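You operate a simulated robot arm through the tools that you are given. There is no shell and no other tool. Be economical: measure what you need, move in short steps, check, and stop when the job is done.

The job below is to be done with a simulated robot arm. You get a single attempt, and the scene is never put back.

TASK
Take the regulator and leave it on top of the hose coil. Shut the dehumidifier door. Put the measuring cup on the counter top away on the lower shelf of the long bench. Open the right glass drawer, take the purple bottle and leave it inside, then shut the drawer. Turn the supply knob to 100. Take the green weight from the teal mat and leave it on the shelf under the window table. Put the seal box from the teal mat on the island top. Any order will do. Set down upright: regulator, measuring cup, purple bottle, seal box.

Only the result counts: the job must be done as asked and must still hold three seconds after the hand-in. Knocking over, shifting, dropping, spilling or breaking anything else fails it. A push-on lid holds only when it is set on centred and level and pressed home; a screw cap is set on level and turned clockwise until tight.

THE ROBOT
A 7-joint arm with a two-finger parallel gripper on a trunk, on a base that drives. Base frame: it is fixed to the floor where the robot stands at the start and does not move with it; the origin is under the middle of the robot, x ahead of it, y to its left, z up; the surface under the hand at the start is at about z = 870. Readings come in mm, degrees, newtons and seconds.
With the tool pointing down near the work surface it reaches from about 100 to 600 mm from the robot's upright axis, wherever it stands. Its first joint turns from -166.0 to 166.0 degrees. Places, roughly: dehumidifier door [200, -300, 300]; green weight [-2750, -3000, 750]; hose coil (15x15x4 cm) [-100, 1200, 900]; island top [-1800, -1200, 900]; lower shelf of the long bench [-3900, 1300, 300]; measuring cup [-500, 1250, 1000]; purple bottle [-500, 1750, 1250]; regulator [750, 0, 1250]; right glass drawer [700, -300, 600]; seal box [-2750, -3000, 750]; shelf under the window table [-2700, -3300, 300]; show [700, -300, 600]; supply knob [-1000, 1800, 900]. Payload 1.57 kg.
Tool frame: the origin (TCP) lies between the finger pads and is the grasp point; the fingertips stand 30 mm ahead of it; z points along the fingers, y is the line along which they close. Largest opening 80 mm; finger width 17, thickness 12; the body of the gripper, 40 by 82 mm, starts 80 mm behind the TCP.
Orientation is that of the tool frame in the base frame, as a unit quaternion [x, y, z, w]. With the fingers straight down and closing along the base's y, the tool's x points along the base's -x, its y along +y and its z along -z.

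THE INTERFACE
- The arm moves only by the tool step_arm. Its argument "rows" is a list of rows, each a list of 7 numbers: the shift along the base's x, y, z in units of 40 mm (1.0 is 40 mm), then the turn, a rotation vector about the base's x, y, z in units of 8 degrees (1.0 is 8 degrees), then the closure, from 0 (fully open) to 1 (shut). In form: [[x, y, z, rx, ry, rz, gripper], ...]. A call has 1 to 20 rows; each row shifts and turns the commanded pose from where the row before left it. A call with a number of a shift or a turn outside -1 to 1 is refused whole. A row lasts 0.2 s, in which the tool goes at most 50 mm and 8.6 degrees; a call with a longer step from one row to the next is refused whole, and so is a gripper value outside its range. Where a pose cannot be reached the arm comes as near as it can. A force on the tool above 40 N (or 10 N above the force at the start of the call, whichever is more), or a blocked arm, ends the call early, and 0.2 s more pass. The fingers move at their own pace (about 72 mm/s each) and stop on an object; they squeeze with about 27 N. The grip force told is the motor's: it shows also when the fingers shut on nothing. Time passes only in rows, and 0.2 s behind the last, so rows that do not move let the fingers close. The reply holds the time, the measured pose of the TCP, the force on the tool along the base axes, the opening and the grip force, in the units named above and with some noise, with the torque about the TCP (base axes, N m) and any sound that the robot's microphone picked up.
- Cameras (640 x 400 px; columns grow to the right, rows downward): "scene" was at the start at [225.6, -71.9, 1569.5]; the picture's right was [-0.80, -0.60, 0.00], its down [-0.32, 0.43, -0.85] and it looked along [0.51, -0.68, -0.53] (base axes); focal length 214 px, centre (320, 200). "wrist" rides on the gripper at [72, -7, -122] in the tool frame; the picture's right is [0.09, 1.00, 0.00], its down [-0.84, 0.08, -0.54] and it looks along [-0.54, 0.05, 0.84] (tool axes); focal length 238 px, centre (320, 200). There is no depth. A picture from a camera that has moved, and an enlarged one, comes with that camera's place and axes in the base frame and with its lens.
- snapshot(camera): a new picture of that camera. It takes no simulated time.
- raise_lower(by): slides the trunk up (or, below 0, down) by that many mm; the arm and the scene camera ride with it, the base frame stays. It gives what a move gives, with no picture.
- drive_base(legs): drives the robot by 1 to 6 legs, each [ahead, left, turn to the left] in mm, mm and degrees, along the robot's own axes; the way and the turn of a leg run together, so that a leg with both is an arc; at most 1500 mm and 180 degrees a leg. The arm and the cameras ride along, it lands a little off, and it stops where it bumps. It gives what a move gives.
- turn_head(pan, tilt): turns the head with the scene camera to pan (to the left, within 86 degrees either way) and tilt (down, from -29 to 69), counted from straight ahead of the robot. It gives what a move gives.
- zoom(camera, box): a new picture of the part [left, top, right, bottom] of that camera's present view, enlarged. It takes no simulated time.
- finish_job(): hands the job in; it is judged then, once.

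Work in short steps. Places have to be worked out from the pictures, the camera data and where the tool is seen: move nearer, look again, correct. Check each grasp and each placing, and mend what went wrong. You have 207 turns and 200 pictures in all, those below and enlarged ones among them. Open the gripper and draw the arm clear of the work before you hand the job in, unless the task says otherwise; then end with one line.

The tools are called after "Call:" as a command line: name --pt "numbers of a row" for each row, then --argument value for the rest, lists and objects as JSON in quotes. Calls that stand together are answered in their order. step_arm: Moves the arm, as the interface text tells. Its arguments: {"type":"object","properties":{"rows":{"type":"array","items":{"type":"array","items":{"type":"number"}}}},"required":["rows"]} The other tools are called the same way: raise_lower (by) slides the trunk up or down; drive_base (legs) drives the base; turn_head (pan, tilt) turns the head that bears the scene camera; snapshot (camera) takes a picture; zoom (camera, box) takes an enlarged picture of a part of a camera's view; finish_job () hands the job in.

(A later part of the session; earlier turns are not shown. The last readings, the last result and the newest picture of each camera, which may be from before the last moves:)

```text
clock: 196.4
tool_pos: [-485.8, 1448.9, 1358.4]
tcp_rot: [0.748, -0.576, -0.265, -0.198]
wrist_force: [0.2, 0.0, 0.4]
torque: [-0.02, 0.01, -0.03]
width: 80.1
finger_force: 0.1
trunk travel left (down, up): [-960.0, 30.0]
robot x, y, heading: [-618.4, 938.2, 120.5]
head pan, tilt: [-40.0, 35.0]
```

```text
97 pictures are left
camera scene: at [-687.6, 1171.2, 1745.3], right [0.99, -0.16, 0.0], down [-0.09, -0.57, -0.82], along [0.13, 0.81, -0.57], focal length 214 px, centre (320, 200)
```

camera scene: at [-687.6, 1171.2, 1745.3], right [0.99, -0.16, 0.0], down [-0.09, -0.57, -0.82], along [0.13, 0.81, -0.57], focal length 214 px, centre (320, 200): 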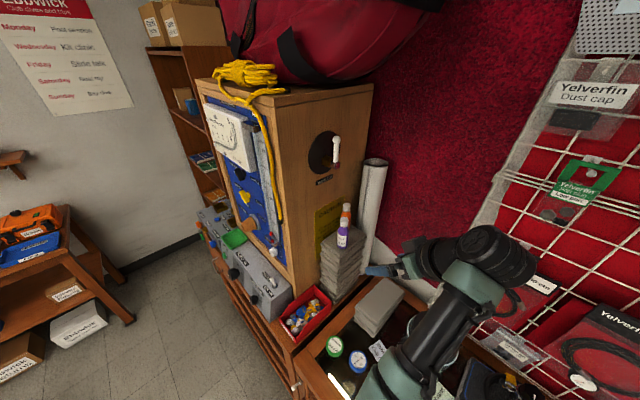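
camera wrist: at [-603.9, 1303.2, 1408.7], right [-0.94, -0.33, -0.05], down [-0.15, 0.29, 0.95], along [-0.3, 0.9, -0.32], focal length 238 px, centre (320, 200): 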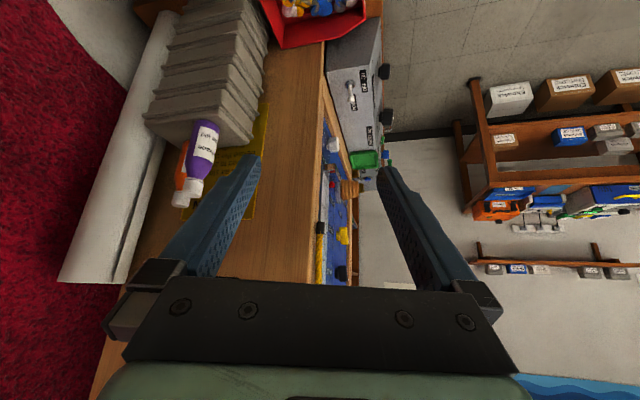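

Clear view now. I shift the arm 64 mm toward +x, then drive ahead 190 to the pre-grasp point.

Call:
step_arm --pt "0.8 0 -0.4 0 0 0 0" --pt "0.8 0 -0.4 0 0 0 0"

Call:
drive_base --legs '[[190, 0, 0]]'

Call:
snapshot --camera "scene"

Call:
snapshot --camera "wrist"

```text
clock: 197.0
tool_pos: [-421.4, 1449.0, 1326.3]
tcp_rot: [0.747, -0.576, -0.266, -0.199]
wrist_force: [0.6, -0.3, 0.5]
torque: [0.01, -0.01, 0.0]
width: 80.0
finger_force: 0.1
trunk travel left (down, up): [-960.0, 30.0]
robot x, y, heading: [-619.5, 936.9, 120.5]
head pan, tilt: [-40.0, 35.0]
```

```text
clock: 198.6
tool_pos: [-518.5, 1608.4, 1326.7]
tcp_rot: [0.748, -0.576, -0.265, -0.198]
wrist_force: [0.5, 0.0, 0.2]
torque: [0.0, 0.01, -0.03]
width: 79.8
finger_force: 0.1
trunk travel left (down, up): [-960.0, 30.0]
robot x, y, heading: [-712.0, 1102.1, 120.5]
head pan, tilt: [-40.0, 35.0]
```

```text
96 pictures are left
camera scene: at [-784.6, 1332.4, 1745.5], right [0.99, -0.16, 0.0], down [-0.09, -0.57, -0.82], along [0.13, 0.81, -0.57], focal length 214 px, centre (320, 200)
```

scene: 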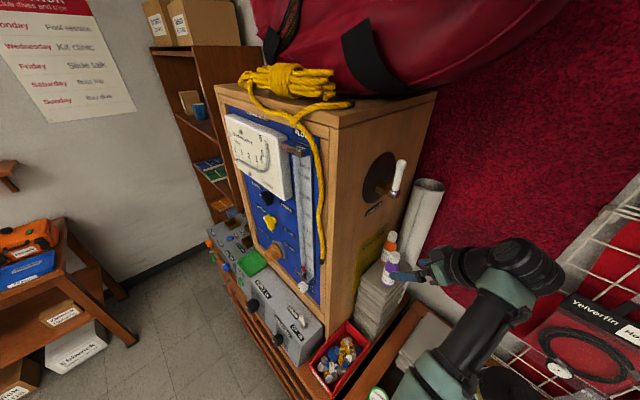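

```text
95 pictures are left
camera wrist: at [-477.5, 1484.0, 1374.8], right [-0.94, -0.32, -0.05], down [-0.15, 0.29, 0.95], along [-0.29, 0.9, -0.32], focal length 238 px, centre (320, 200)
```

wrist: 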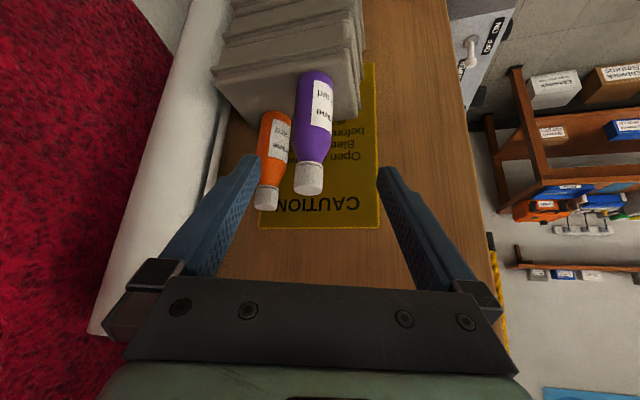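

Bottle lines up (≈[-529,1684]). I yaw −12° more for clearance from the orange bottle, narrow the fingers to ~64 mm, and go two thirds of the way in.

Call:
step_arm --pt "0 0 0 0 0 -0.75 0.2" --pt "0 0 0 0 0 -0.75 0.2" --pt "-0.06 0.6 -0.73 0 0 0 0.2" --pt "-0.06 0.6 -0.73 0 0 0 0.2"

Call:
snapshot --camera "wrist"

Call:
zoom --camera "scene" --box '[340, 200, 480, 300]'

```text
clock: 199.6
tool_pos: [-521.0, 1656.9, 1267.2]
tcp_rot: [0.682, -0.652, -0.242, -0.227]
wrist_force: [0.3, -0.1, 0.0]
torque: [0.03, 0.01, 0.02]
width: 64.1
finger_force: 0.1
trunk travel left (down, up): [-960.0, 30.0]
robot x, y, heading: [-716.9, 1101.5, 120.6]
head pan, tilt: [-40.0, 35.0]
```

```text
94 pictures are left
camera wrist: at [-508.8, 1526.9, 1316.1], right [-0.99, -0.12, -0.05], down [-0.09, 0.31, 0.95], along [-0.1, 0.94, -0.32], focal length 238 px, centre (320, 200)
```

wrist: 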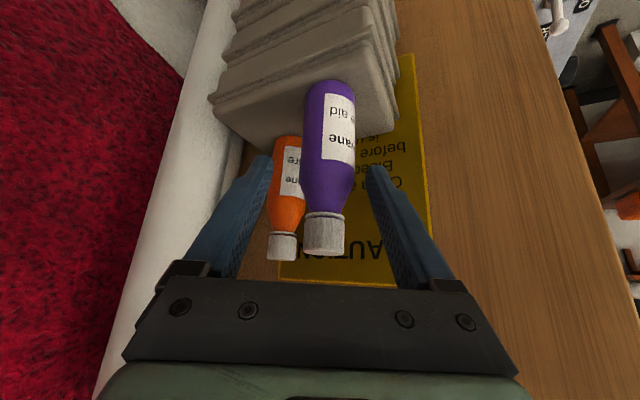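

```text
4.00 times, centred on (410, 250) of scene
camera zoom: at [-784.9, 1333.4, 1745.3], right [0.99, -0.16, 0.0], down [-0.09, -0.57, -0.82], along [0.13, 0.81, -0.57], focal length 858 px, centre (-40, 0)
```

zoom: 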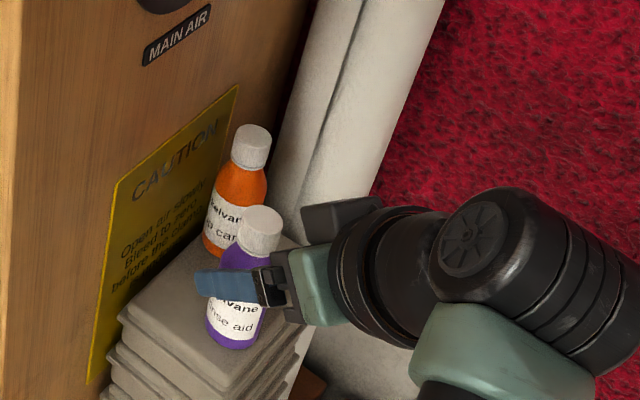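

Well aligned. Final advance ~24 mm horizontally/28 mm down, then close.

Call:
step_arm --pt "-0.08 0.3 -0.36 0 0 0 0.2" --pt "-0.08 0.3 -0.34 0 0 0 0.2" --pt "0 0 0 0 0 0 0.6" --pt "0 0 0 0 0 0 1" --pt "0 0 0 0 0 0 1" --pt "0 0 0 0 0 0 1"

Call:
snapshot --camera "wrist"

```text
clock: 200.9
tool_pos: [-529.7, 1681.3, 1240.5]
tcp_rot: [0.682, -0.652, -0.243, -0.226]
wrist_force: [0.2, 0.2, -0.6]
torque: [-0.02, 0.01, 0.01]
width: 36.7
finger_force: 27.2
trunk travel left (down, up): [-960.0, 30.0]
robot x, y, heading: [-714.2, 1099.3, 120.8]
head pan, tilt: [-40.0, 35.0]
```

```text
92 pictures are left
camera wrist: at [-515.7, 1550.6, 1288.3], right [-0.99, -0.12, -0.05], down [-0.09, 0.31, 0.95], along [-0.1, 0.94, -0.32], focal length 238 px, centre (320, 200)
```

wrist: 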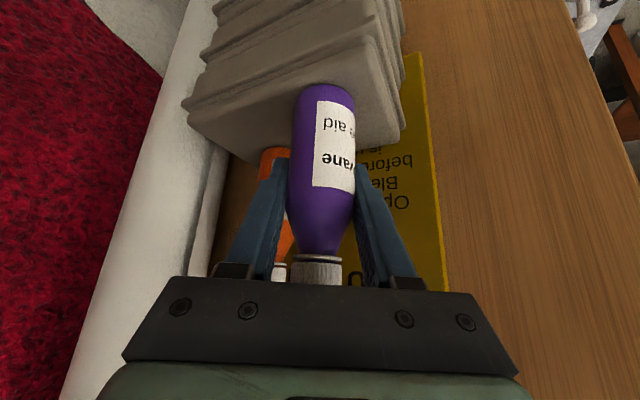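

Gripped (36.7 mm). Lift 45 mm straight up, then draw away from the cabinet.

Call:
step_arm --pt "0 0 0.4 0 0 0 1" --pt "0 0 0.8 0 0 0 1" --pt "0.3 -0.9 0.2 0 0 0 1" --pt "0.3 -0.9 0 0 0 0 1" --pt "0.3 -0.9 0 0 0 0 1"

Call:
snapshot --camera "wrist"

Call:
snapshot --camera "scene"

```text
clock: 202.2
tool_pos: [-493.3, 1573.8, 1296.8]
tcp_rot: [0.683, -0.651, -0.243, -0.225]
wrist_force: [-0.1, -0.1, -1.7]
torque: [0.03, 0.0, 0.03]
width: 37.2
finger_force: 27.0
trunk travel left (down, up): [-960.0, 30.0]
robot x, y, heading: [-712.4, 1097.1, 120.8]
head pan, tilt: [-40.0, 35.0]
```

```text
91 pictures are left
camera wrist: at [-479.7, 1442.2, 1344.3], right [-0.99, -0.12, -0.05], down [-0.08, 0.31, 0.95], along [-0.1, 0.94, -0.32], focal length 238 px, centre (320, 200)
```

wrist: 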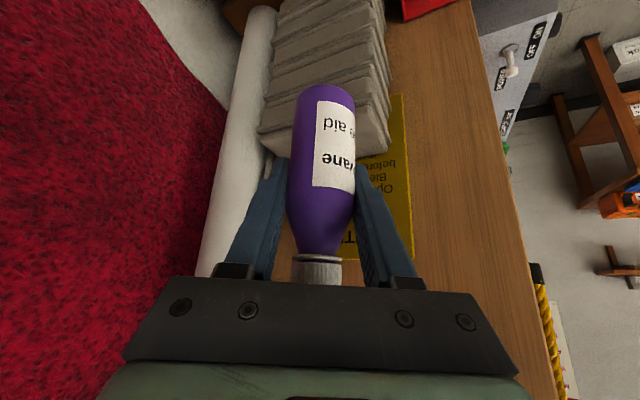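

```text
90 pictures are left
camera scene: at [-785.0, 1332.8, 1745.4], right [0.99, -0.16, 0.0], down [-0.09, -0.57, -0.82], along [0.13, 0.81, -0.57], focal length 214 px, centre (320, 200)
```

scene: 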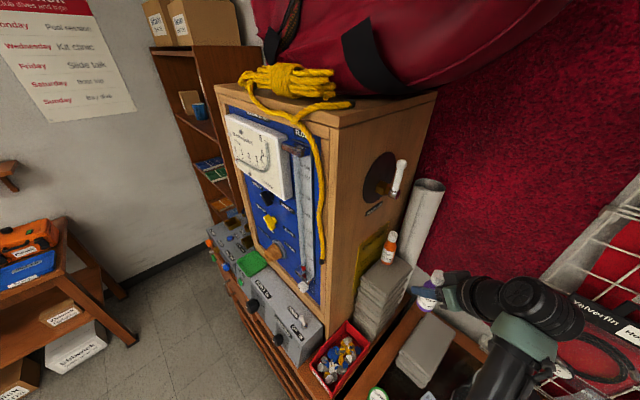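

Bottle held, orange untouched. I drive away from the counter into the aisle, turn to heading ~140°, and run along the aisle to the drawer's right side.

Call:
drive_base --legs '[[0, 420, 0], [0, 0, 20]]'

Call:
drive_base --legs '[[-1355, 515, 0], [-982, 373, 0]]'

Call:
turn_head --pan -50 --tilt 50

Call:
snapshot --camera "scene"

```text
clock: 205.8
tool_pos: [-1029.0, 1409.9, 1296.9]
tcp_rot: [0.786, -0.522, -0.278, -0.18]
wrist_force: [-0.4, -0.4, -0.6]
torque: [0.01, 0.01, 0.0]
width: 37.0
finger_force: 26.8
trunk travel left (down, up): [-960.0, 30.0]
robot x, y, heading: [-1072.7, 883.0, 140.7]
head pan, tilt: [-40.0, 35.0]
```

```text
clock: 218.0
tool_pos: [217.3, -741.5, 1296.0]
tcp_rot: [0.791, -0.514, -0.28, -0.177]
wrist_force: [0.1, -0.4, -0.5]
torque: [0.0, 0.0, 0.0]
width: 36.8
finger_force: 26.2
trunk travel left (down, up): [-960.0, 30.0]
robot x, y, heading: [184.0, -1264.7, 142.0]
head pan, tilt: [-40.0, 35.0]
```

```text
clock: 218.8
tool_pos: [217.9, -741.6, 1294.6]
tcp_rot: [0.791, -0.514, -0.28, -0.176]
wrist_force: [0.7, 0.2, -1.6]
torque: [0.03, 0.05, 0.02]
width: 36.6
finger_force: 26.4
trunk travel left (down, up): [-960.0, 30.0]
robot x, y, heading: [180.9, -1264.8, 141.8]
head pan, tilt: [-50.0, 50.0]
```

```text
89 pictures are left
camera scene: at [48.2, -1082.0, 1723.6], right [1.0, 0.03, 0.0], down [0.03, -0.77, -0.64], along [-0.02, 0.64, -0.77], focal length 214 px, centre (320, 200)
```

scene: 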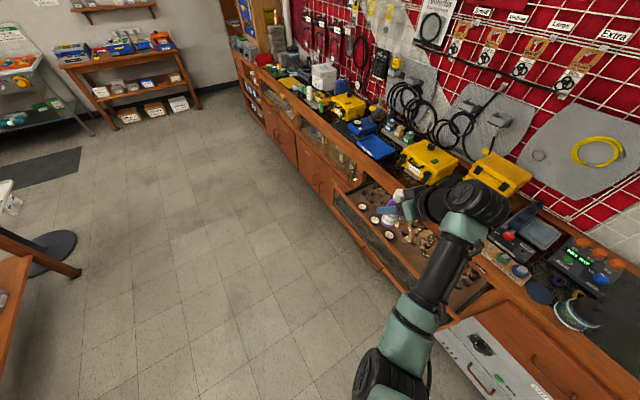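

I zoom in on the open drawer to pick a free spot.

Call:
zoom --camera "scene" --box '[320, 160, 520, 330]'

```text
2.35 times, centred on (420, 245) of scene
camera zoom: at [48.2, -1082.0, 1723.6], right [1.0, 0.03, 0.0], down [0.03, -0.77, -0.64], along [-0.02, 0.64, -0.77], focal length 505 px, centre (85, 94)
```

zoom: 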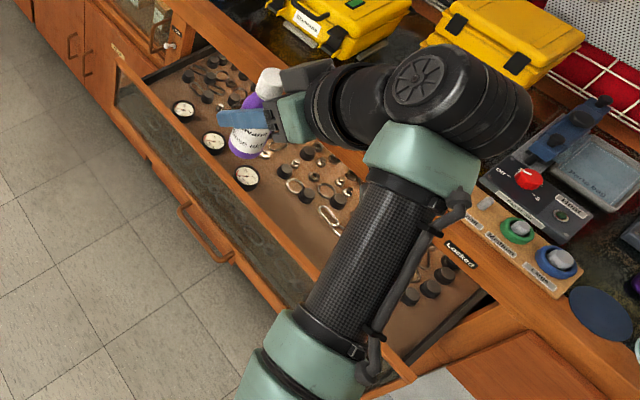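

Free spot: n≈140,u≈700 → [471,-536]. I drive sideways toward the counter so the bottle hangs above it.

Call:
drive_base --legs '[[-73, -318, 0]]'

Call:
snapshot --camera "scene"

Call:
snapshot --camera "wrist"

```text
clock: 220.9
tool_pos: [471.0, -536.7, 1297.4]
tcp_rot: [0.791, -0.514, -0.28, -0.177]
wrist_force: [0.5, 0.3, -1.6]
torque: [0.04, 0.01, -0.03]
width: 36.9
finger_force: 27.2
trunk travel left (down, up): [-960.0, 30.0]
robot x, y, heading: [438.7, -1061.1, 142.0]
head pan, tilt: [-50.0, 50.0]
```

```text
87 pictures are left
camera scene: at [301.5, -876.6, 1723.5], right [1.0, 0.03, 0.0], down [0.03, -0.77, -0.64], along [-0.02, 0.64, -0.77], focal length 214 px, centre (320, 200)
```

scene: 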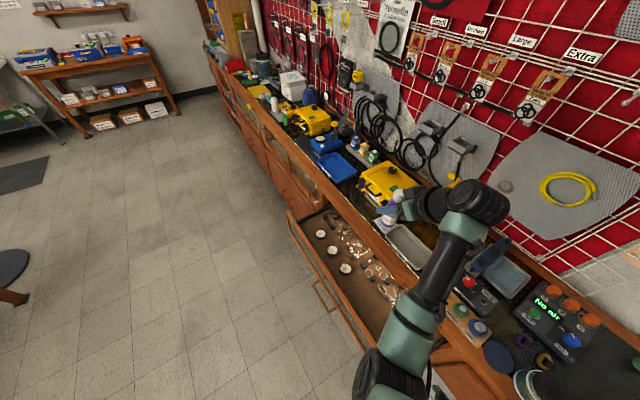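

```text
86 pictures are left
camera wrist: at [530.9, -653.1, 1344.2], right [-0.88, -0.47, -0.05], down [-0.19, 0.26, 0.95], along [-0.44, 0.84, -0.32], focal length 238 px, centre (320, 200)
```

wrist: 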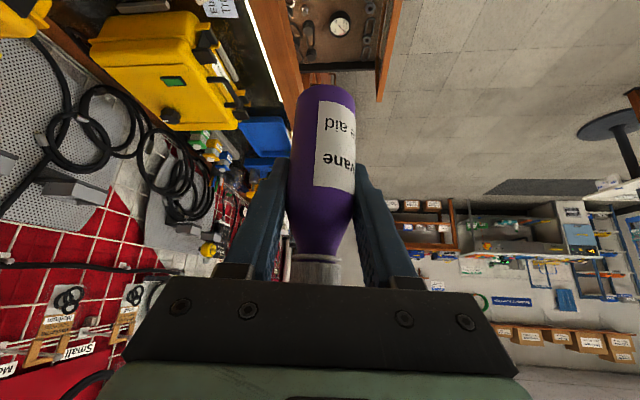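

Above the spot. I lower the trunk 370, keeping the forearm high, and check.

Call:
raise_lower --by -370

Call:
snapshot --camera "scene"

Call:
snapshot --camera "wrist"

```text
clock: 224.5
tool_pos: [471.5, -535.2, 925.1]
tcp_rot: [0.791, -0.514, -0.28, -0.177]
wrist_force: [0.5, 0.4, -0.7]
torque: [0.02, 0.0, 0.01]
width: 36.7
finger_force: 27.1
trunk travel left (down, up): [-590.0, 400.0]
robot x, y, heading: [436.1, -1058.9, 142.0]
head pan, tilt: [-50.0, 50.0]
```

```text
85 pictures are left
camera scene: at [302.1, -876.1, 1353.6], right [1.0, 0.03, 0.0], down [0.03, -0.77, -0.64], along [-0.02, 0.64, -0.77], focal length 214 px, centre (320, 200)
```

scene: 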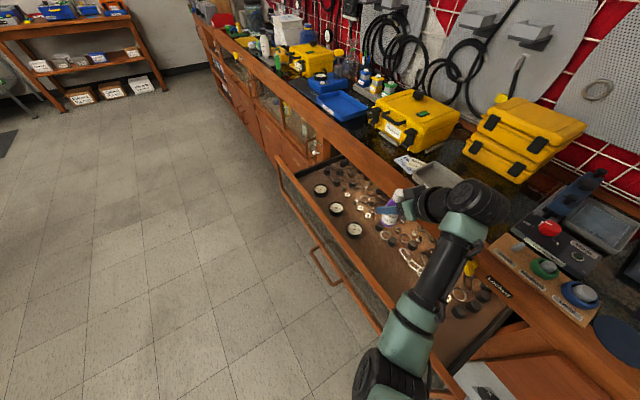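

```text
84 pictures are left
camera wrist: at [531.3, -652.8, 974.0], right [-0.88, -0.47, -0.05], down [-0.19, 0.26, 0.95], along [-0.44, 0.84, -0.32], focal length 238 px, centre (320, 200)
```

wrist: 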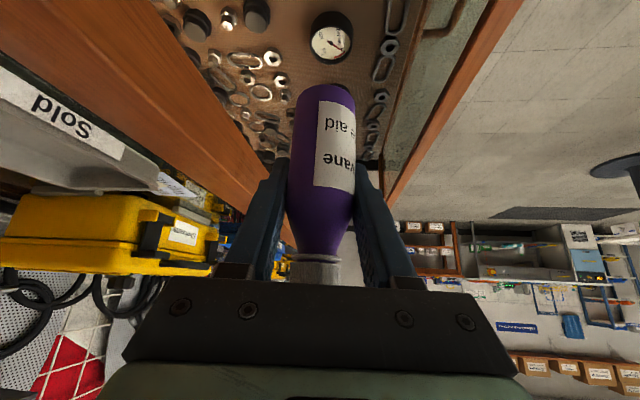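

Zoom to check what's directly under the bottle (predicted pixel ≈(369,258)).

Call:
zoom --camera "scene" --box '[280, 160, 480, 320]'

```text
2.50 times, centred on (380, 240) of scene
camera zoom: at [302.1, -876.1, 1353.6], right [1.0, 0.03, 0.0], down [0.03, -0.77, -0.64], along [-0.02, 0.64, -0.77], focal length 536 px, centre (170, 100)
```

zoom: 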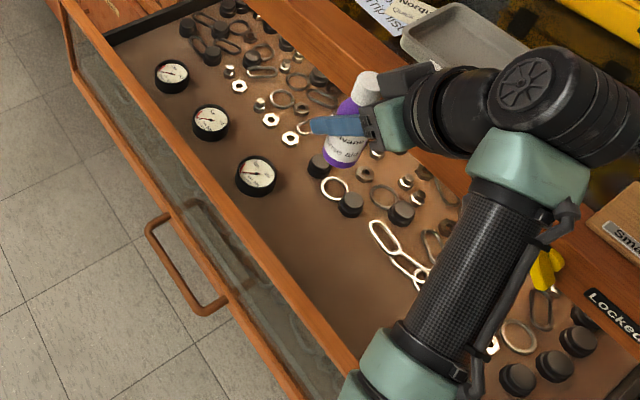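

The spot below is bare. I lower 120 mm with the arm and check clearances.

Call:
step_arm --pt "0 0 -1 0 0 0 1" --pt "0 0 -1 0 0 0 1" --pt "0 0 -1 0 0 0 1"

Call:
zoom --camera "scene" --box '[260, 160, 500, 360]'

Call:
snapshot --camera "wrist"

```text
clock: 225.3
tool_pos: [471.4, -535.8, 805.1]
tcp_rot: [0.791, -0.515, -0.28, -0.177]
wrist_force: [-0.2, -0.5, -1.0]
torque: [0.02, 0.01, 0.04]
width: 36.8
finger_force: 27.0
trunk travel left (down, up): [-590.0, 400.0]
robot x, y, heading: [435.7, -1059.2, 142.1]
head pan, tilt: [-50.0, 50.0]
```

```text
2.00 times, centred on (380, 260) of scene
camera zoom: at [302.1, -876.0, 1353.6], right [1.0, 0.03, 0.0], down [0.03, -0.77, -0.64], along [-0.02, 0.64, -0.77], focal length 429 px, centre (200, 80)
```

zoom: 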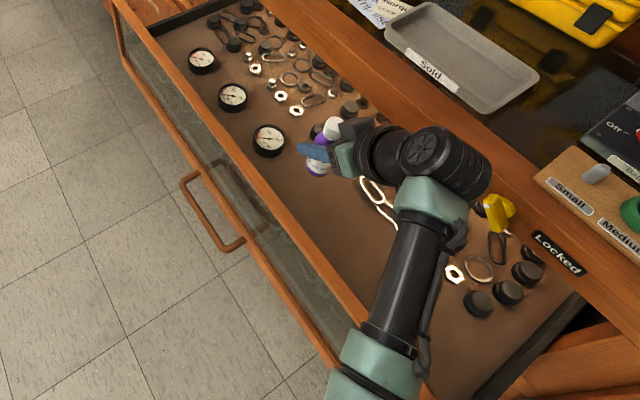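

```text
81 pictures are left
camera wrist: at [531.7, -652.8, 853.8], right [-0.88, -0.47, -0.05], down [-0.19, 0.26, 0.95], along [-0.44, 0.84, -0.32], focal length 238 px, centre (320, 200)
```

wrist: 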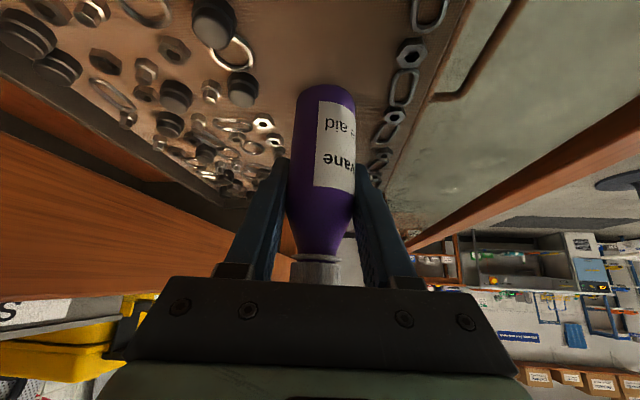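

Wrist barrel may pass near the yellow lock knob, so I shift 30 mm left/10 mm outward, then lower further to just above the floor.

Call:
step_arm --pt "-0.59 0.52 0 0 0 0 1" --pt "0 0 -0.7 0 0 0 1" --pt "0 0 -0.7 0 0 0 1" --pt "0 0 -0.5 0 0 0 1"

Call:
zoom --camera "scene" --box '[300, 180, 480, 330]'

Call:
snapshot --camera "wrist"

```text
clock: 226.3
tool_pos: [447.8, -515.7, 730.3]
tcp_rot: [0.791, -0.514, -0.28, -0.178]
wrist_force: [-0.5, 0.2, -2.0]
torque: [0.02, 0.01, 0.0]
width: 36.8
finger_force: 27.0
trunk travel left (down, up): [-590.0, 400.0]
robot x, y, heading: [434.4, -1060.1, 142.0]
head pan, tilt: [-50.0, 50.0]
```

```text
2.67 times, centred on (390, 255) of scene
camera zoom: at [302.1, -876.1, 1353.6], right [1.0, 0.03, 0.0], down [0.03, -0.77, -0.64], along [-0.02, 0.64, -0.77], focal length 572 px, centre (133, 53)
```

zoom: 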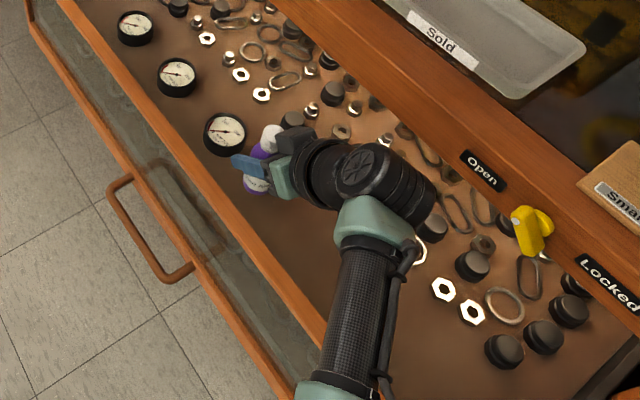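

```text
79 pictures are left
camera wrist: at [507.8, -632.2, 778.1], right [-0.88, -0.47, -0.05], down [-0.19, 0.26, 0.95], along [-0.44, 0.84, -0.32], focal length 238 px, centre (320, 200)
```

wrist: 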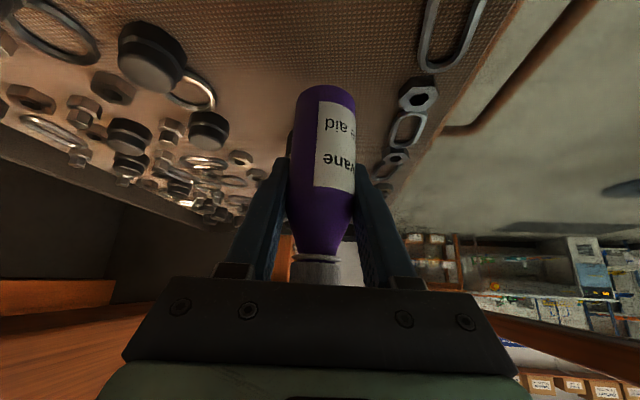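

Clear of gauge and knob. I lower in small steps to contact.

Call:
step_arm --pt "0 0 -0.3 0 0 0 1" --pt "0 0 -0.2 0 0 0 1" --pt "0 0 -0.15 0 0 0 1" --pt "0 0 -0.15 0 0 0 1"

Call:
step_arm --pt "0 0 -0.1 0 0 0 1" --pt "0 0 -0.1 0 0 0 1" --pt "0 0 -0.1 0 0 0 1"

```text
clock: 227.3
tool_pos: [447.9, -513.4, 702.1]
tcp_rot: [0.79, -0.513, -0.283, -0.181]
wrist_force: [0.6, -4.9, 18.1]
torque: [-0.32, -0.3, -0.03]
width: 36.9
finger_force: 27.3
trunk travel left (down, up): [-590.0, 400.0]
robot x, y, heading: [437.9, -1059.2, 141.6]
head pan, tilt: [-50.0, 50.0]
```

```text
clock: 228.1
tool_pos: [447.6, -513.0, 688.1]
tcp_rot: [0.791, -0.513, -0.282, -0.179]
wrist_force: [-1.1, 0.7, 20.5]
torque: [-0.07, -0.15, 0.09]
width: 36.9
finger_force: 27.1
trunk travel left (down, up): [-590.0, 400.0]
robot x, y, heading: [433.0, -1059.0, 141.9]
head pan, tilt: [-50.0, 50.0]
```

Contact at ≈702; the fingers then slid a little down the bottle, which stands on the floor. I open gently.

Call:
step_arm --pt "0 0 0.1 0 0 0 1" --pt "0 0 0 0 0 0 0.6" --pt "0 0 0 0 0 0 0.4" --pt "0 0 0 0 0 0 0.3"

Call:
snapshot --camera "wrist"

Call:
zoom --camera "scene" --box '[300, 180, 480, 330]'

```text
clock: 229.1
tool_pos: [447.7, -515.5, 687.8]
tcp_rot: [0.792, -0.514, -0.28, -0.175]
wrist_force: [-0.6, -1.0, 0.5]
torque: [0.0, 0.04, 0.01]
width: 56.1
finger_force: 0.1
trunk travel left (down, up): [-590.0, 400.0]
robot x, y, heading: [437.1, -1057.7, 141.8]
head pan, tilt: [-50.0, 50.0]
```

```text
78 pictures are left
camera wrist: at [507.6, -632.7, 737.5], right [-0.88, -0.47, -0.05], down [-0.19, 0.26, 0.95], along [-0.44, 0.84, -0.32], focal length 238 px, centre (320, 200)
```

wrist: 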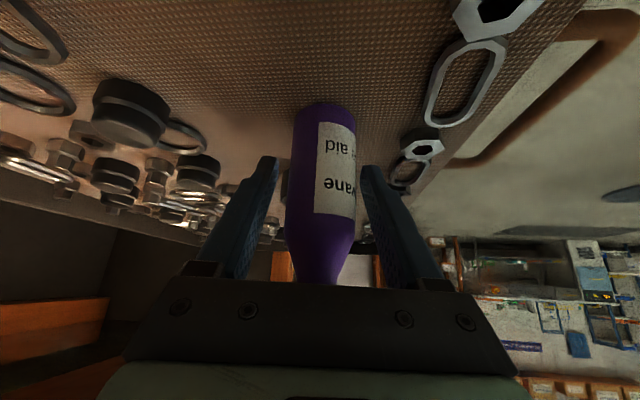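

```text
2.67 times, centred on (390, 255) of scene
camera zoom: at [302.1, -876.1, 1353.5], right [1.0, 0.03, 0.0], down [0.03, -0.77, -0.64], along [-0.02, 0.64, -0.77], focal length 572 px, centre (133, 53)
```

zoom: 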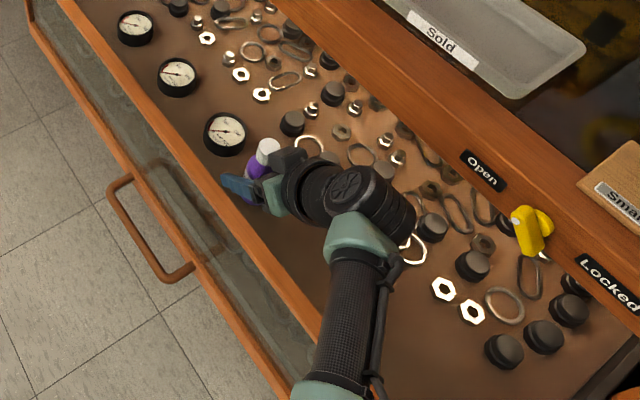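

Bottle stands free. I raise the hand straight up out of the drawer.

Call:
step_arm --pt "0 0 0.4 0 0 0 0.2" --pt "0 0 0.8 0 0 0 0.1" --pt "0 0 1 0 0 0 0" --pt "0 0 1 0 0 0 0" --pt "0 0 1 0 0 0 0" --pt "0 0 1 0 0 0 0" --pt "0 0 1 0 0 0 0"

Call:
zoom --camera "scene" --box '[280, 160, 480, 330]'

```text
clock: 230.7
tool_pos: [448.4, -515.0, 937.0]
tcp_rot: [0.791, -0.515, -0.279, -0.176]
wrist_force: [0.3, 0.1, 0.5]
torque: [0.01, 0.04, -0.03]
width: 80.2
finger_force: 0.0
trunk travel left (down, up): [-590.0, 400.0]
robot x, y, heading: [437.7, -1059.5, 142.2]
head pan, tilt: [-50.0, 50.0]
```

```text
2.35 times, centred on (380, 245) of scene
camera zoom: at [302.1, -876.2, 1353.5], right [1.0, 0.03, 0.0], down [0.03, -0.77, -0.64], along [-0.02, 0.64, -0.77], focal length 505 px, centre (179, 94)
```

zoom: 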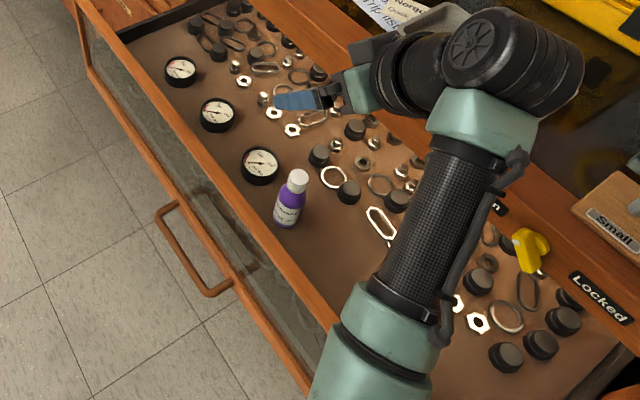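

Bottle stands upright in the drawer. Next I back into the aisle and turn to face the drawer for pushing it shut.

Call:
drive_base --legs '[[206, 510, 0], [0, 0, -112]]'

Call:
step_arm --pt "0 0 0 0 0 1 1" --pt "0 0 0 0 0 1 1" --pt "0 0 0 0 0 1 1" --pt "0 0 0 0 0 0.4 1" --pt "0 0 0 0.5 -0.866 0 1" --pt "0 0 0 0.5 -0.866 0 1" --pt "0 0 0 0.5 -0.866 0 1" --pt "0 0 0 0.5 -0.866 0 1" --pt "0 0 0 0.5 -0.866 0 1" --pt "0 0 0 0.5 -0.866 0 1"

Call:
turn_head --pan 0 --tilt 40

Call:
snapshot --camera "scene"

```text
clock: 238.6
tool_pos: [454.7, -1554.6, 938.1]
tcp_rot: [-0.01, 0.943, 0.008, 0.331]
wrist_force: [-0.6, 0.1, 0.9]
torque: [-0.03, 0.03, 0.01]
width: 79.9
finger_force: 0.0
trunk travel left (down, up): [-590.0, 400.0]
robot x, y, heading: [-38.9, -1334.4, 29.2]
head pan, tilt: [-50.0, 50.0]
```

```text
clock: 240.8
tool_pos: [452.3, -1554.8, 939.0]
tcp_rot: [-0.175, 0.705, 0.182, 0.663]
wrist_force: [0.0, -0.1, -0.4]
torque: [0.01, 0.0, 0.03]
width: 0.0
finger_force: 21.1
trunk travel left (down, up): [-590.0, 400.0]
robot x, y, heading: [-39.7, -1331.3, 28.9]
head pan, tilt: [-50.0, 50.0]
```

```text
clock: 242.0
tool_pos: [452.3, -1554.7, 938.0]
tcp_rot: [-0.176, 0.705, 0.182, 0.662]
wrist_force: [-0.2, 0.4, -0.3]
torque: [-0.02, 0.01, 0.0]
width: 0.2
finger_force: 21.6
trunk travel left (down, up): [-590.0, 400.0]
robot x, y, heading: [-41.7, -1330.8, 28.9]
head pan, tilt: [0.0, 40.0]
```

```text
75 pictures are left
camera scene: at [183.5, -1209.9, 1367.7], right [0.48, -0.88, 0.0], down [-0.56, -0.31, -0.77], along [0.67, 0.37, -0.64], focal length 214 px, centre (320, 200)
```

scene: 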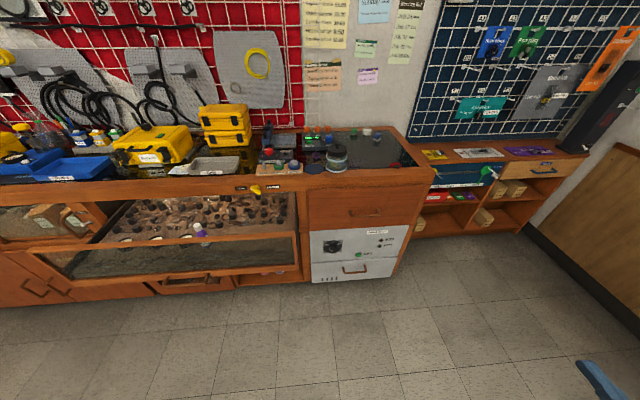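

I move the arm left 400 mm, drive left 460, and lower to rail height (z≈612).

Call:
step_arm --pt "-0.5 0.866 0 0 0 0 1" --pt "-0.5 0.866 0 0 0 0 1" --pt "-0.5 0.866 0 0 0 0 1" --pt "-0.5 0.866 0 0 0 0 1" --pt "-0.5 0.866 0 0 0 0 1" --pt "-0.5 0.866 0 0 0 0 1" --pt "-0.5 0.866 0 0 0 0 1" --pt "-0.5 0.866 0 0 0 0 1" --pt "-0.5 0.866 0 0 0 0 1" --pt "-0.5 0.866 0 0 0 0 1"

Call:
raise_lower --by -326

Call:
drive_base --legs '[[0, 440, 1]]'

Call:
snapshot --camera "wrist"

Call:
snapshot --camera "scene"

```text
clock: 244.2
tool_pos: [254.1, -1207.3, 937.7]
tcp_rot: [-0.175, 0.706, 0.182, 0.662]
wrist_force: [0.6, -0.7, 0.5]
torque: [0.01, -0.03, -0.03]
width: 0.1
finger_force: 21.8
trunk travel left (down, up): [-590.0, 400.0]
robot x, y, heading: [-46.3, -1329.9, 29.2]
head pan, tilt: [0.0, 40.0]
```

```text
clock: 247.4
tool_pos: [255.1, -1207.9, 612.9]
tcp_rot: [-0.176, 0.706, 0.182, 0.662]
wrist_force: [-0.2, 0.6, 0.1]
torque: [-0.01, 0.01, 0.0]
width: 0.0
finger_force: 21.5
trunk travel left (down, up): [-264.0, 726.0]
robot x, y, heading: [-43.0, -1331.0, 29.3]
head pan, tilt: [0.0, 40.0]
```

```text
clock: 250.1
tool_pos: [33.0, -816.8, 610.6]
tcp_rot: [-0.182, 0.704, 0.189, 0.66]
wrist_force: [0.7, 0.5, 1.1]
torque: [0.02, 0.02, 0.0]
width: 0.2
finger_force: 21.1
trunk travel left (down, up): [-264.0, 726.0]
robot x, y, heading: [-260.8, -947.1, 30.1]
head pan, tilt: [0.0, 40.0]
```

```text
74 pictures are left
camera wrist: at [-73.0, -885.2, 545.3], right [-0.51, 0.86, -0.07], down [-0.45, -0.2, 0.87], along [0.73, 0.47, 0.49], focal length 238 px, centre (320, 200)
```

wrist: 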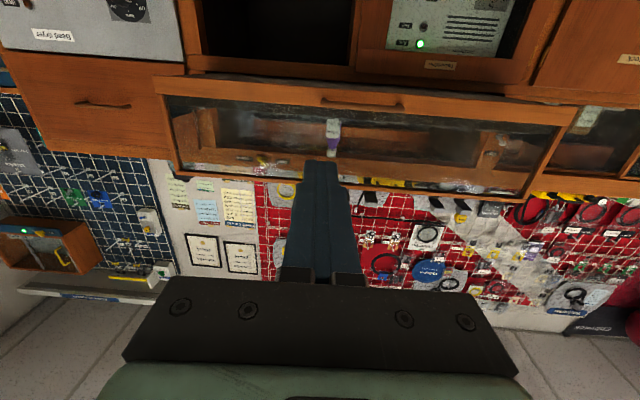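

```text
73 pictures are left
camera scene: at [-37.2, -820.7, 1041.7], right [0.5, -0.86, 0.0], down [-0.56, -0.32, -0.77], along [0.66, 0.38, -0.64], focal length 214 px, centre (320, 200)
```

scene: 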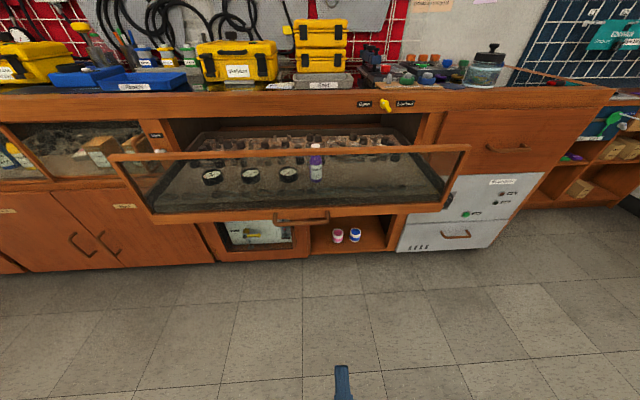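

Bottle stands in the drawer. Fingers aim at the bottom rail right of the handle (u≈724). I drive ahead to near contact.

Call:
drive_base --legs '[[300, 0, 0]]'

Call:
snapshot --camera "wrist"

Call:
snapshot --camera "scene"

```text
clock: 252.1
tool_pos: [294.7, -663.5, 612.9]
tcp_rot: [-0.184, 0.704, 0.19, 0.659]
wrist_force: [-0.4, -0.5, 0.7]
torque: [0.0, 0.01, -0.01]
width: 0.0
finger_force: 20.5
trunk travel left (down, up): [-264.0, 726.0]
robot x, y, heading: [2.4, -799.0, 30.5]
head pan, tilt: [0.0, 40.0]
```

```text
72 pictures are left
camera wrist: at [188.2, -733.4, 545.3], right [-0.51, 0.86, -0.07], down [-0.45, -0.2, 0.87], along [0.73, 0.47, 0.49], focal length 238 px, centre (320, 200)
```

wrist: 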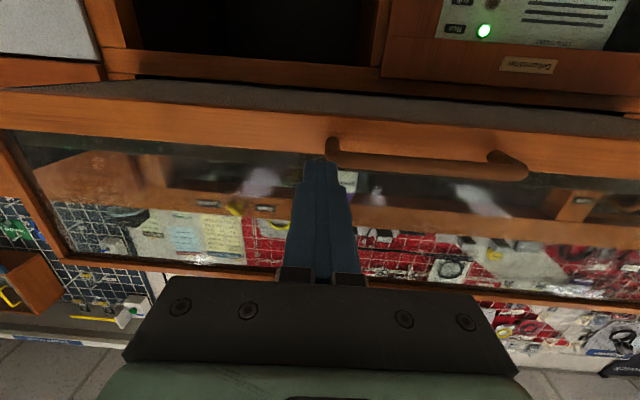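

```text
71 pictures are left
camera scene: at [223.9, -668.9, 1041.7], right [0.5, -0.86, 0.0], down [-0.56, -0.32, -0.77], along [0.66, 0.38, -0.64], focal length 214 px, centre (320, 200)
```

scene: 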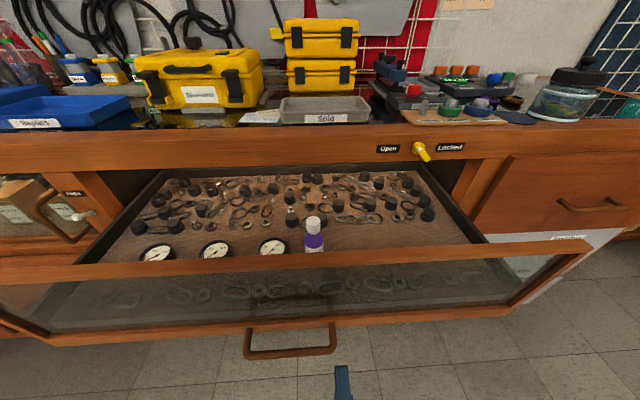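

Just short of the rail and clear of the handle's end. I drive ahead in gentle steps to close the drawer.

Call:
drive_base --legs '[[120, 0, 0]]'

Call:
drive_base --legs '[[100, 0, 0]]'

Call:
snapshot --camera "scene"

```text
clock: 253.4
tool_pos: [396.7, -606.3, 613.0]
tcp_rot: [-0.183, 0.704, 0.19, 0.659]
wrist_force: [0.2, -0.3, 0.0]
torque: [0.0, 0.0, 0.01]
width: 0.1
finger_force: 21.8
trunk travel left (down, up): [-264.0, 726.0]
robot x, y, heading: [103.4, -741.1, 30.1]
head pan, tilt: [0.0, 40.0]
```

```text
clock: 254.5
tool_pos: [484.4, -555.3, 611.8]
tcp_rot: [-0.184, 0.704, 0.19, 0.659]
wrist_force: [0.6, -0.5, -0.2]
torque: [-0.04, 0.01, 0.01]
width: 0.0
finger_force: 21.5
trunk travel left (down, up): [-264.0, 726.0]
robot x, y, heading: [188.9, -686.8, 30.0]
head pan, tilt: [0.0, 40.0]
```

```text
70 pictures are left
camera scene: at [412.5, -559.0, 1041.7], right [0.5, -0.86, 0.0], down [-0.56, -0.32, -0.77], along [0.66, 0.39, -0.64], focal length 214 px, centre (320, 200)
```

scene: 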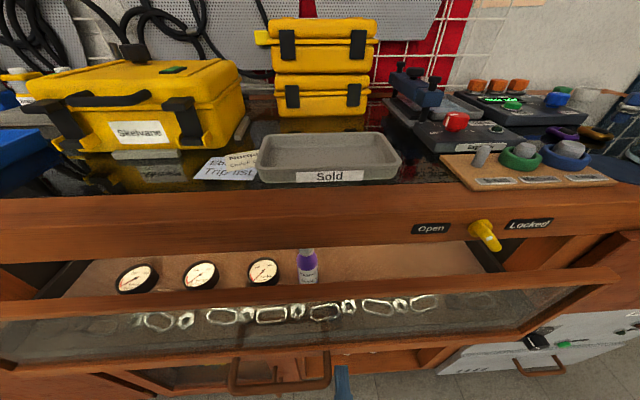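

Bottle still upright, ~70 mm to go. I push on slowly.

Call:
drive_base --legs '[[45, 0, 0]]'

Call:
step_arm --pt "0.17 0.1 0 0 0 0 1" --pt "0.17 0.1 0 0 0 0 1" --pt "0.17 0.1 0 0 0 0 1" --pt "0.17 0.1 0 0 0 0 1" --pt "0.17 0.1 0 0 0 0 1" --pt "0.17 0.1 0 0 0 0 1" --pt "0.17 0.1 0 0 0 0 1"

Call:
snapshot --camera "scene"

```text
clock: 255.4
tool_pos: [522.6, -532.7, 612.6]
tcp_rot: [-0.184, 0.704, 0.19, 0.659]
wrist_force: [-0.6, -0.3, -1.4]
torque: [-0.01, 0.0, -0.02]
width: 0.0
finger_force: 21.4
trunk travel left (down, up): [-264.0, 726.0]
robot x, y, heading: [229.0, -665.7, 30.4]
head pan, tilt: [0.0, 40.0]
```

```text
clock: 256.8
tool_pos: [557.2, -512.2, 611.4]
tcp_rot: [-0.183, 0.705, 0.19, 0.659]
wrist_force: [-11.6, -5.7, 5.3]
torque: [0.12, -0.18, 0.16]
width: 0.2
finger_force: 22.0
trunk travel left (down, up): [-264.0, 726.0]
robot x, y, heading: [228.3, -659.5, 30.0]
head pan, tilt: [0.0, 40.0]
stopped in row 6: the force on the tool passed its limit at 52 N (the readings are from after the stop); the commanded pose is now the measured one
```

```text
69 pictures are left
camera scene: at [450.3, -536.9, 1042.1], right [0.5, -0.86, 0.0], down [-0.55, -0.32, -0.77], along [0.66, 0.39, -0.64], focal length 214 px, centre (320, 200)
```

scene: 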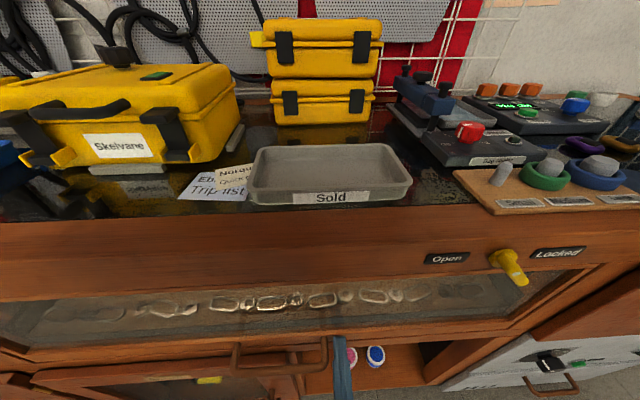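

A firm stop at the closed position. I back off and check.

Call:
drive_base --legs '[[-350, 0, 0]]'

Call:
snapshot --camera "scene"

Call:
snapshot --camera "wrist"

```text
clock: 259.0
tool_pos: [255.5, -687.5, 611.3]
tcp_rot: [-0.186, 0.704, 0.192, 0.658]
wrist_force: [0.2, 0.0, -0.6]
torque: [-0.04, 0.03, -0.01]
width: 0.1
finger_force: 21.4
trunk travel left (down, up): [-264.0, 726.0]
robot x, y, heading: [-73.0, -840.8, 30.4]
head pan, tilt: [0.0, 40.0]
```

```text
68 pictures are left
camera scene: at [148.8, -712.0, 1041.7], right [0.51, -0.86, 0.0], down [-0.55, -0.33, -0.77], along [0.66, 0.39, -0.64], focal length 214 px, centre (320, 200)
```

scene: 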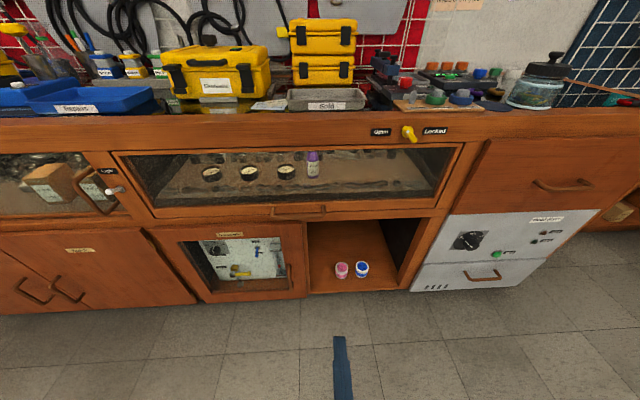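

```text
67 pictures are left
camera wrist: at [149.2, -755.4, 544.7], right [-0.52, 0.85, -0.07], down [-0.45, -0.2, 0.87], along [0.73, 0.48, 0.49], focal length 238 px, centre (320, 200)
```

wrist: 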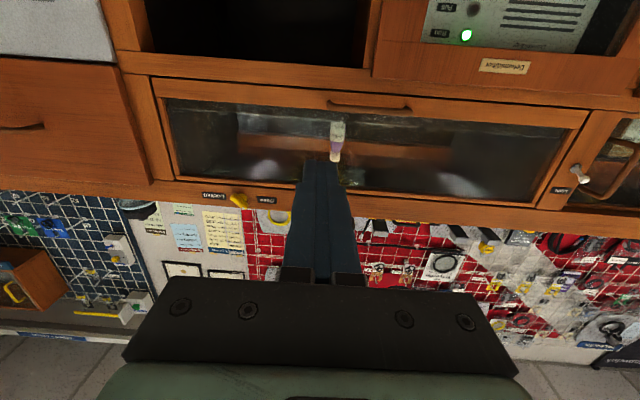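

Drawer shut, bottle upright inside, dehumidifier door shut. Next: the supply knob. I raise to ~z 930 and drive left along the aisle.

Call:
raise_lower --by 320

Call:
drive_base --legs '[[0, 1500, 0], [0, 1230, 0]]'

Call:
snapshot --camera "wrist"

Call:
snapshot --camera "scene"

```text
clock: 262.2
tool_pos: [257.0, -687.6, 930.2]
tcp_rot: [-0.186, 0.704, 0.192, 0.657]
wrist_force: [1.0, -0.4, 0.2]
torque: [0.02, 0.02, -0.01]
width: 0.0
finger_force: 20.8
trunk travel left (down, up): [-584.0, 406.0]
robot x, y, heading: [-71.4, -838.7, 30.3]
head pan, tilt: [0.0, 40.0]
```

```text
clock: 275.5
tool_pos: [-1141.6, 1664.4, 932.1]
tcp_rot: [-0.184, 0.705, 0.191, 0.658]
wrist_force: [-0.3, 0.7, 0.2]
torque: [-0.01, 0.01, 0.01]
width: 0.0
finger_force: 21.2
trunk travel left (down, up): [-584.0, 406.0]
robot x, y, heading: [-1471.4, 1510.6, 30.2]
head pan, tilt: [0.0, 40.0]
```

```text
66 pictures are left
camera wrist: at [-1247.7, 1595.0, 864.7], right [-0.51, 0.85, -0.07], down [-0.45, -0.2, 0.87], along [0.73, 0.48, 0.49], focal length 238 px, centre (320, 200)
```

wrist: 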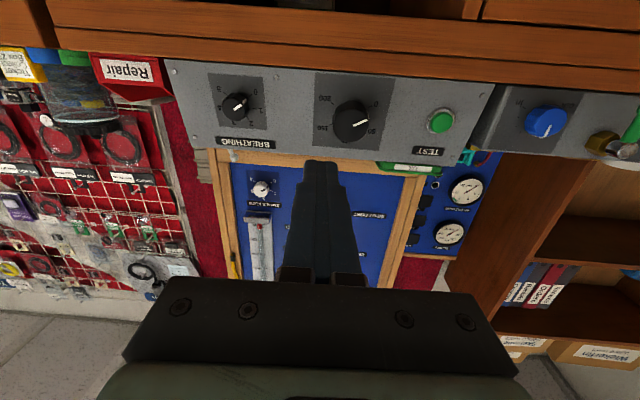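

```text
65 pictures are left
camera scene: at [-1248.0, 1638.5, 1361.7], right [0.5, -0.86, 0.0], down [-0.55, -0.32, -0.77], along [0.66, 0.39, -0.64], focal length 214 px, centre (320, 200)
```

scene: 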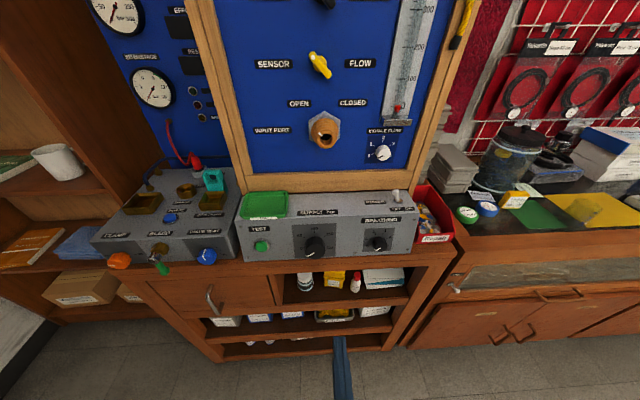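

Knob triangulates to ≈[-968,1820,932]. Zoom on it to read the dial.

Call:
zoom --camera "wrist" --box '[300, 65, 410, 165]'

Call:
zoom --camera "scene" --box '[270, 200, 360, 270]'

```text
4.00 times, centred on (355, 115) of wrist
camera zoom: at [-1247.7, 1595.0, 864.7], right [-0.51, 0.85, -0.07], down [-0.45, -0.2, 0.87], along [0.73, 0.48, 0.49], focal length 953 px, centre (180, 540)
```

zoom: 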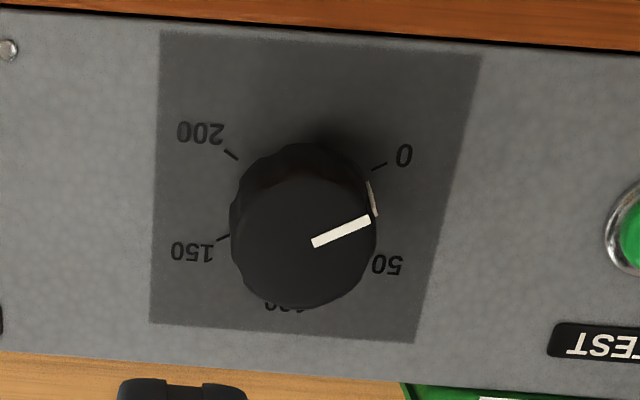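

```text
5.71 times, centred on (315, 235) of scene
camera zoom: at [-1248.0, 1638.5, 1361.7], right [0.5, -0.86, 0.0], down [-0.55, -0.32, -0.77], along [0.66, 0.39, -0.64], focal length 1226 px, centre (349, 0)
```

zoom: 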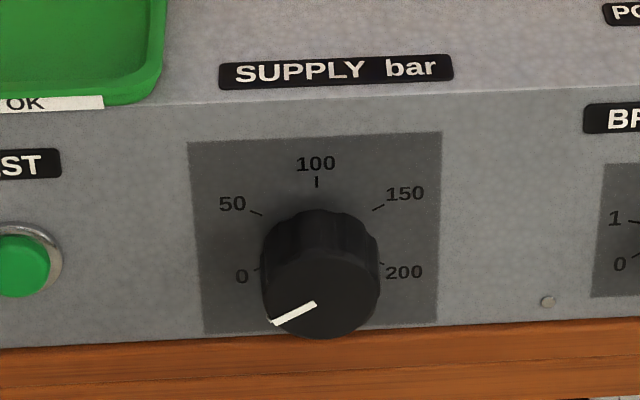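

Dial reads 0 (pointer ≈−112° from the top), so it needs ≈+112° clockwise. Knob face centre ≈[-980,1812,930], Ø~52. I open, pitch down 7°, pre-roll −56° and align.

Call:
step_arm --pt "-0.3 0.5 0 -0.44 0.76 0 0" --pt "-0.3 0.5 0 -0.866 -0.5 0.1 0" --pt "0 0 0 -0.866 -0.5 0.1 0" --pt "0 0 0 -0.866 -0.5 0.1 0" --pt "0 0 0 -0.866 -0.5 0.1 0" --pt "0 0 0 -0.866 -0.5 0.1 0" --pt "0 0 0 -0.866 -0.5 0.1 0" --pt "0 0 0 -0.866 -0.5 0.1 0"

Call:
drive_base --legs '[[120, 0, 0]]'

Call:
snapshot --camera "scene"

```text
clock: 277.3
tool_pos: [-1165.2, 1702.3, 931.0]
tcp_rot: [-0.497, 0.575, -0.163, 0.629]
wrist_force: [-0.2, 0.2, -0.1]
torque: [-0.02, 0.04, 0.01]
width: 80.1
finger_force: 0.1
trunk travel left (down, up): [-584.0, 406.0]
robot x, y, heading: [-1468.8, 1507.0, 30.3]
head pan, tilt: [0.0, 40.0]
```

```text
clock: 278.5
tool_pos: [-1060.1, 1764.0, 932.1]
tcp_rot: [-0.497, 0.576, -0.162, 0.629]
wrist_force: [-0.5, 0.3, 0.1]
torque: [-0.02, 0.02, -0.01]
width: 80.0
finger_force: 0.2
trunk travel left (down, up): [-584.0, 406.0]
robot x, y, heading: [-1367.1, 1570.1, 29.9]
head pan, tilt: [0.0, 40.0]
```

```text
62 pictures are left
camera scene: at [-1143.6, 1699.2, 1361.5], right [0.5, -0.86, 0.0], down [-0.56, -0.32, -0.77], along [0.66, 0.39, -0.64], focal length 214 px, centre (320, 200)
```

scene: 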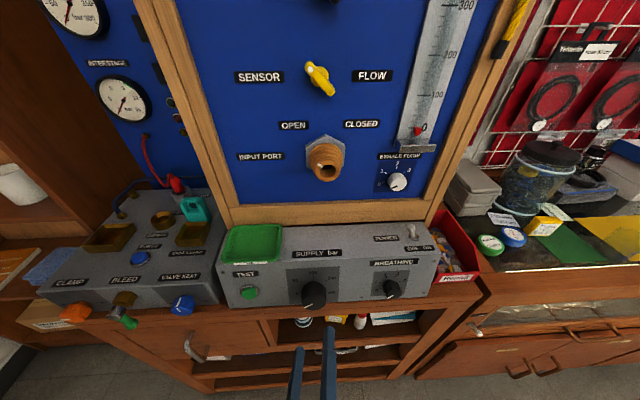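

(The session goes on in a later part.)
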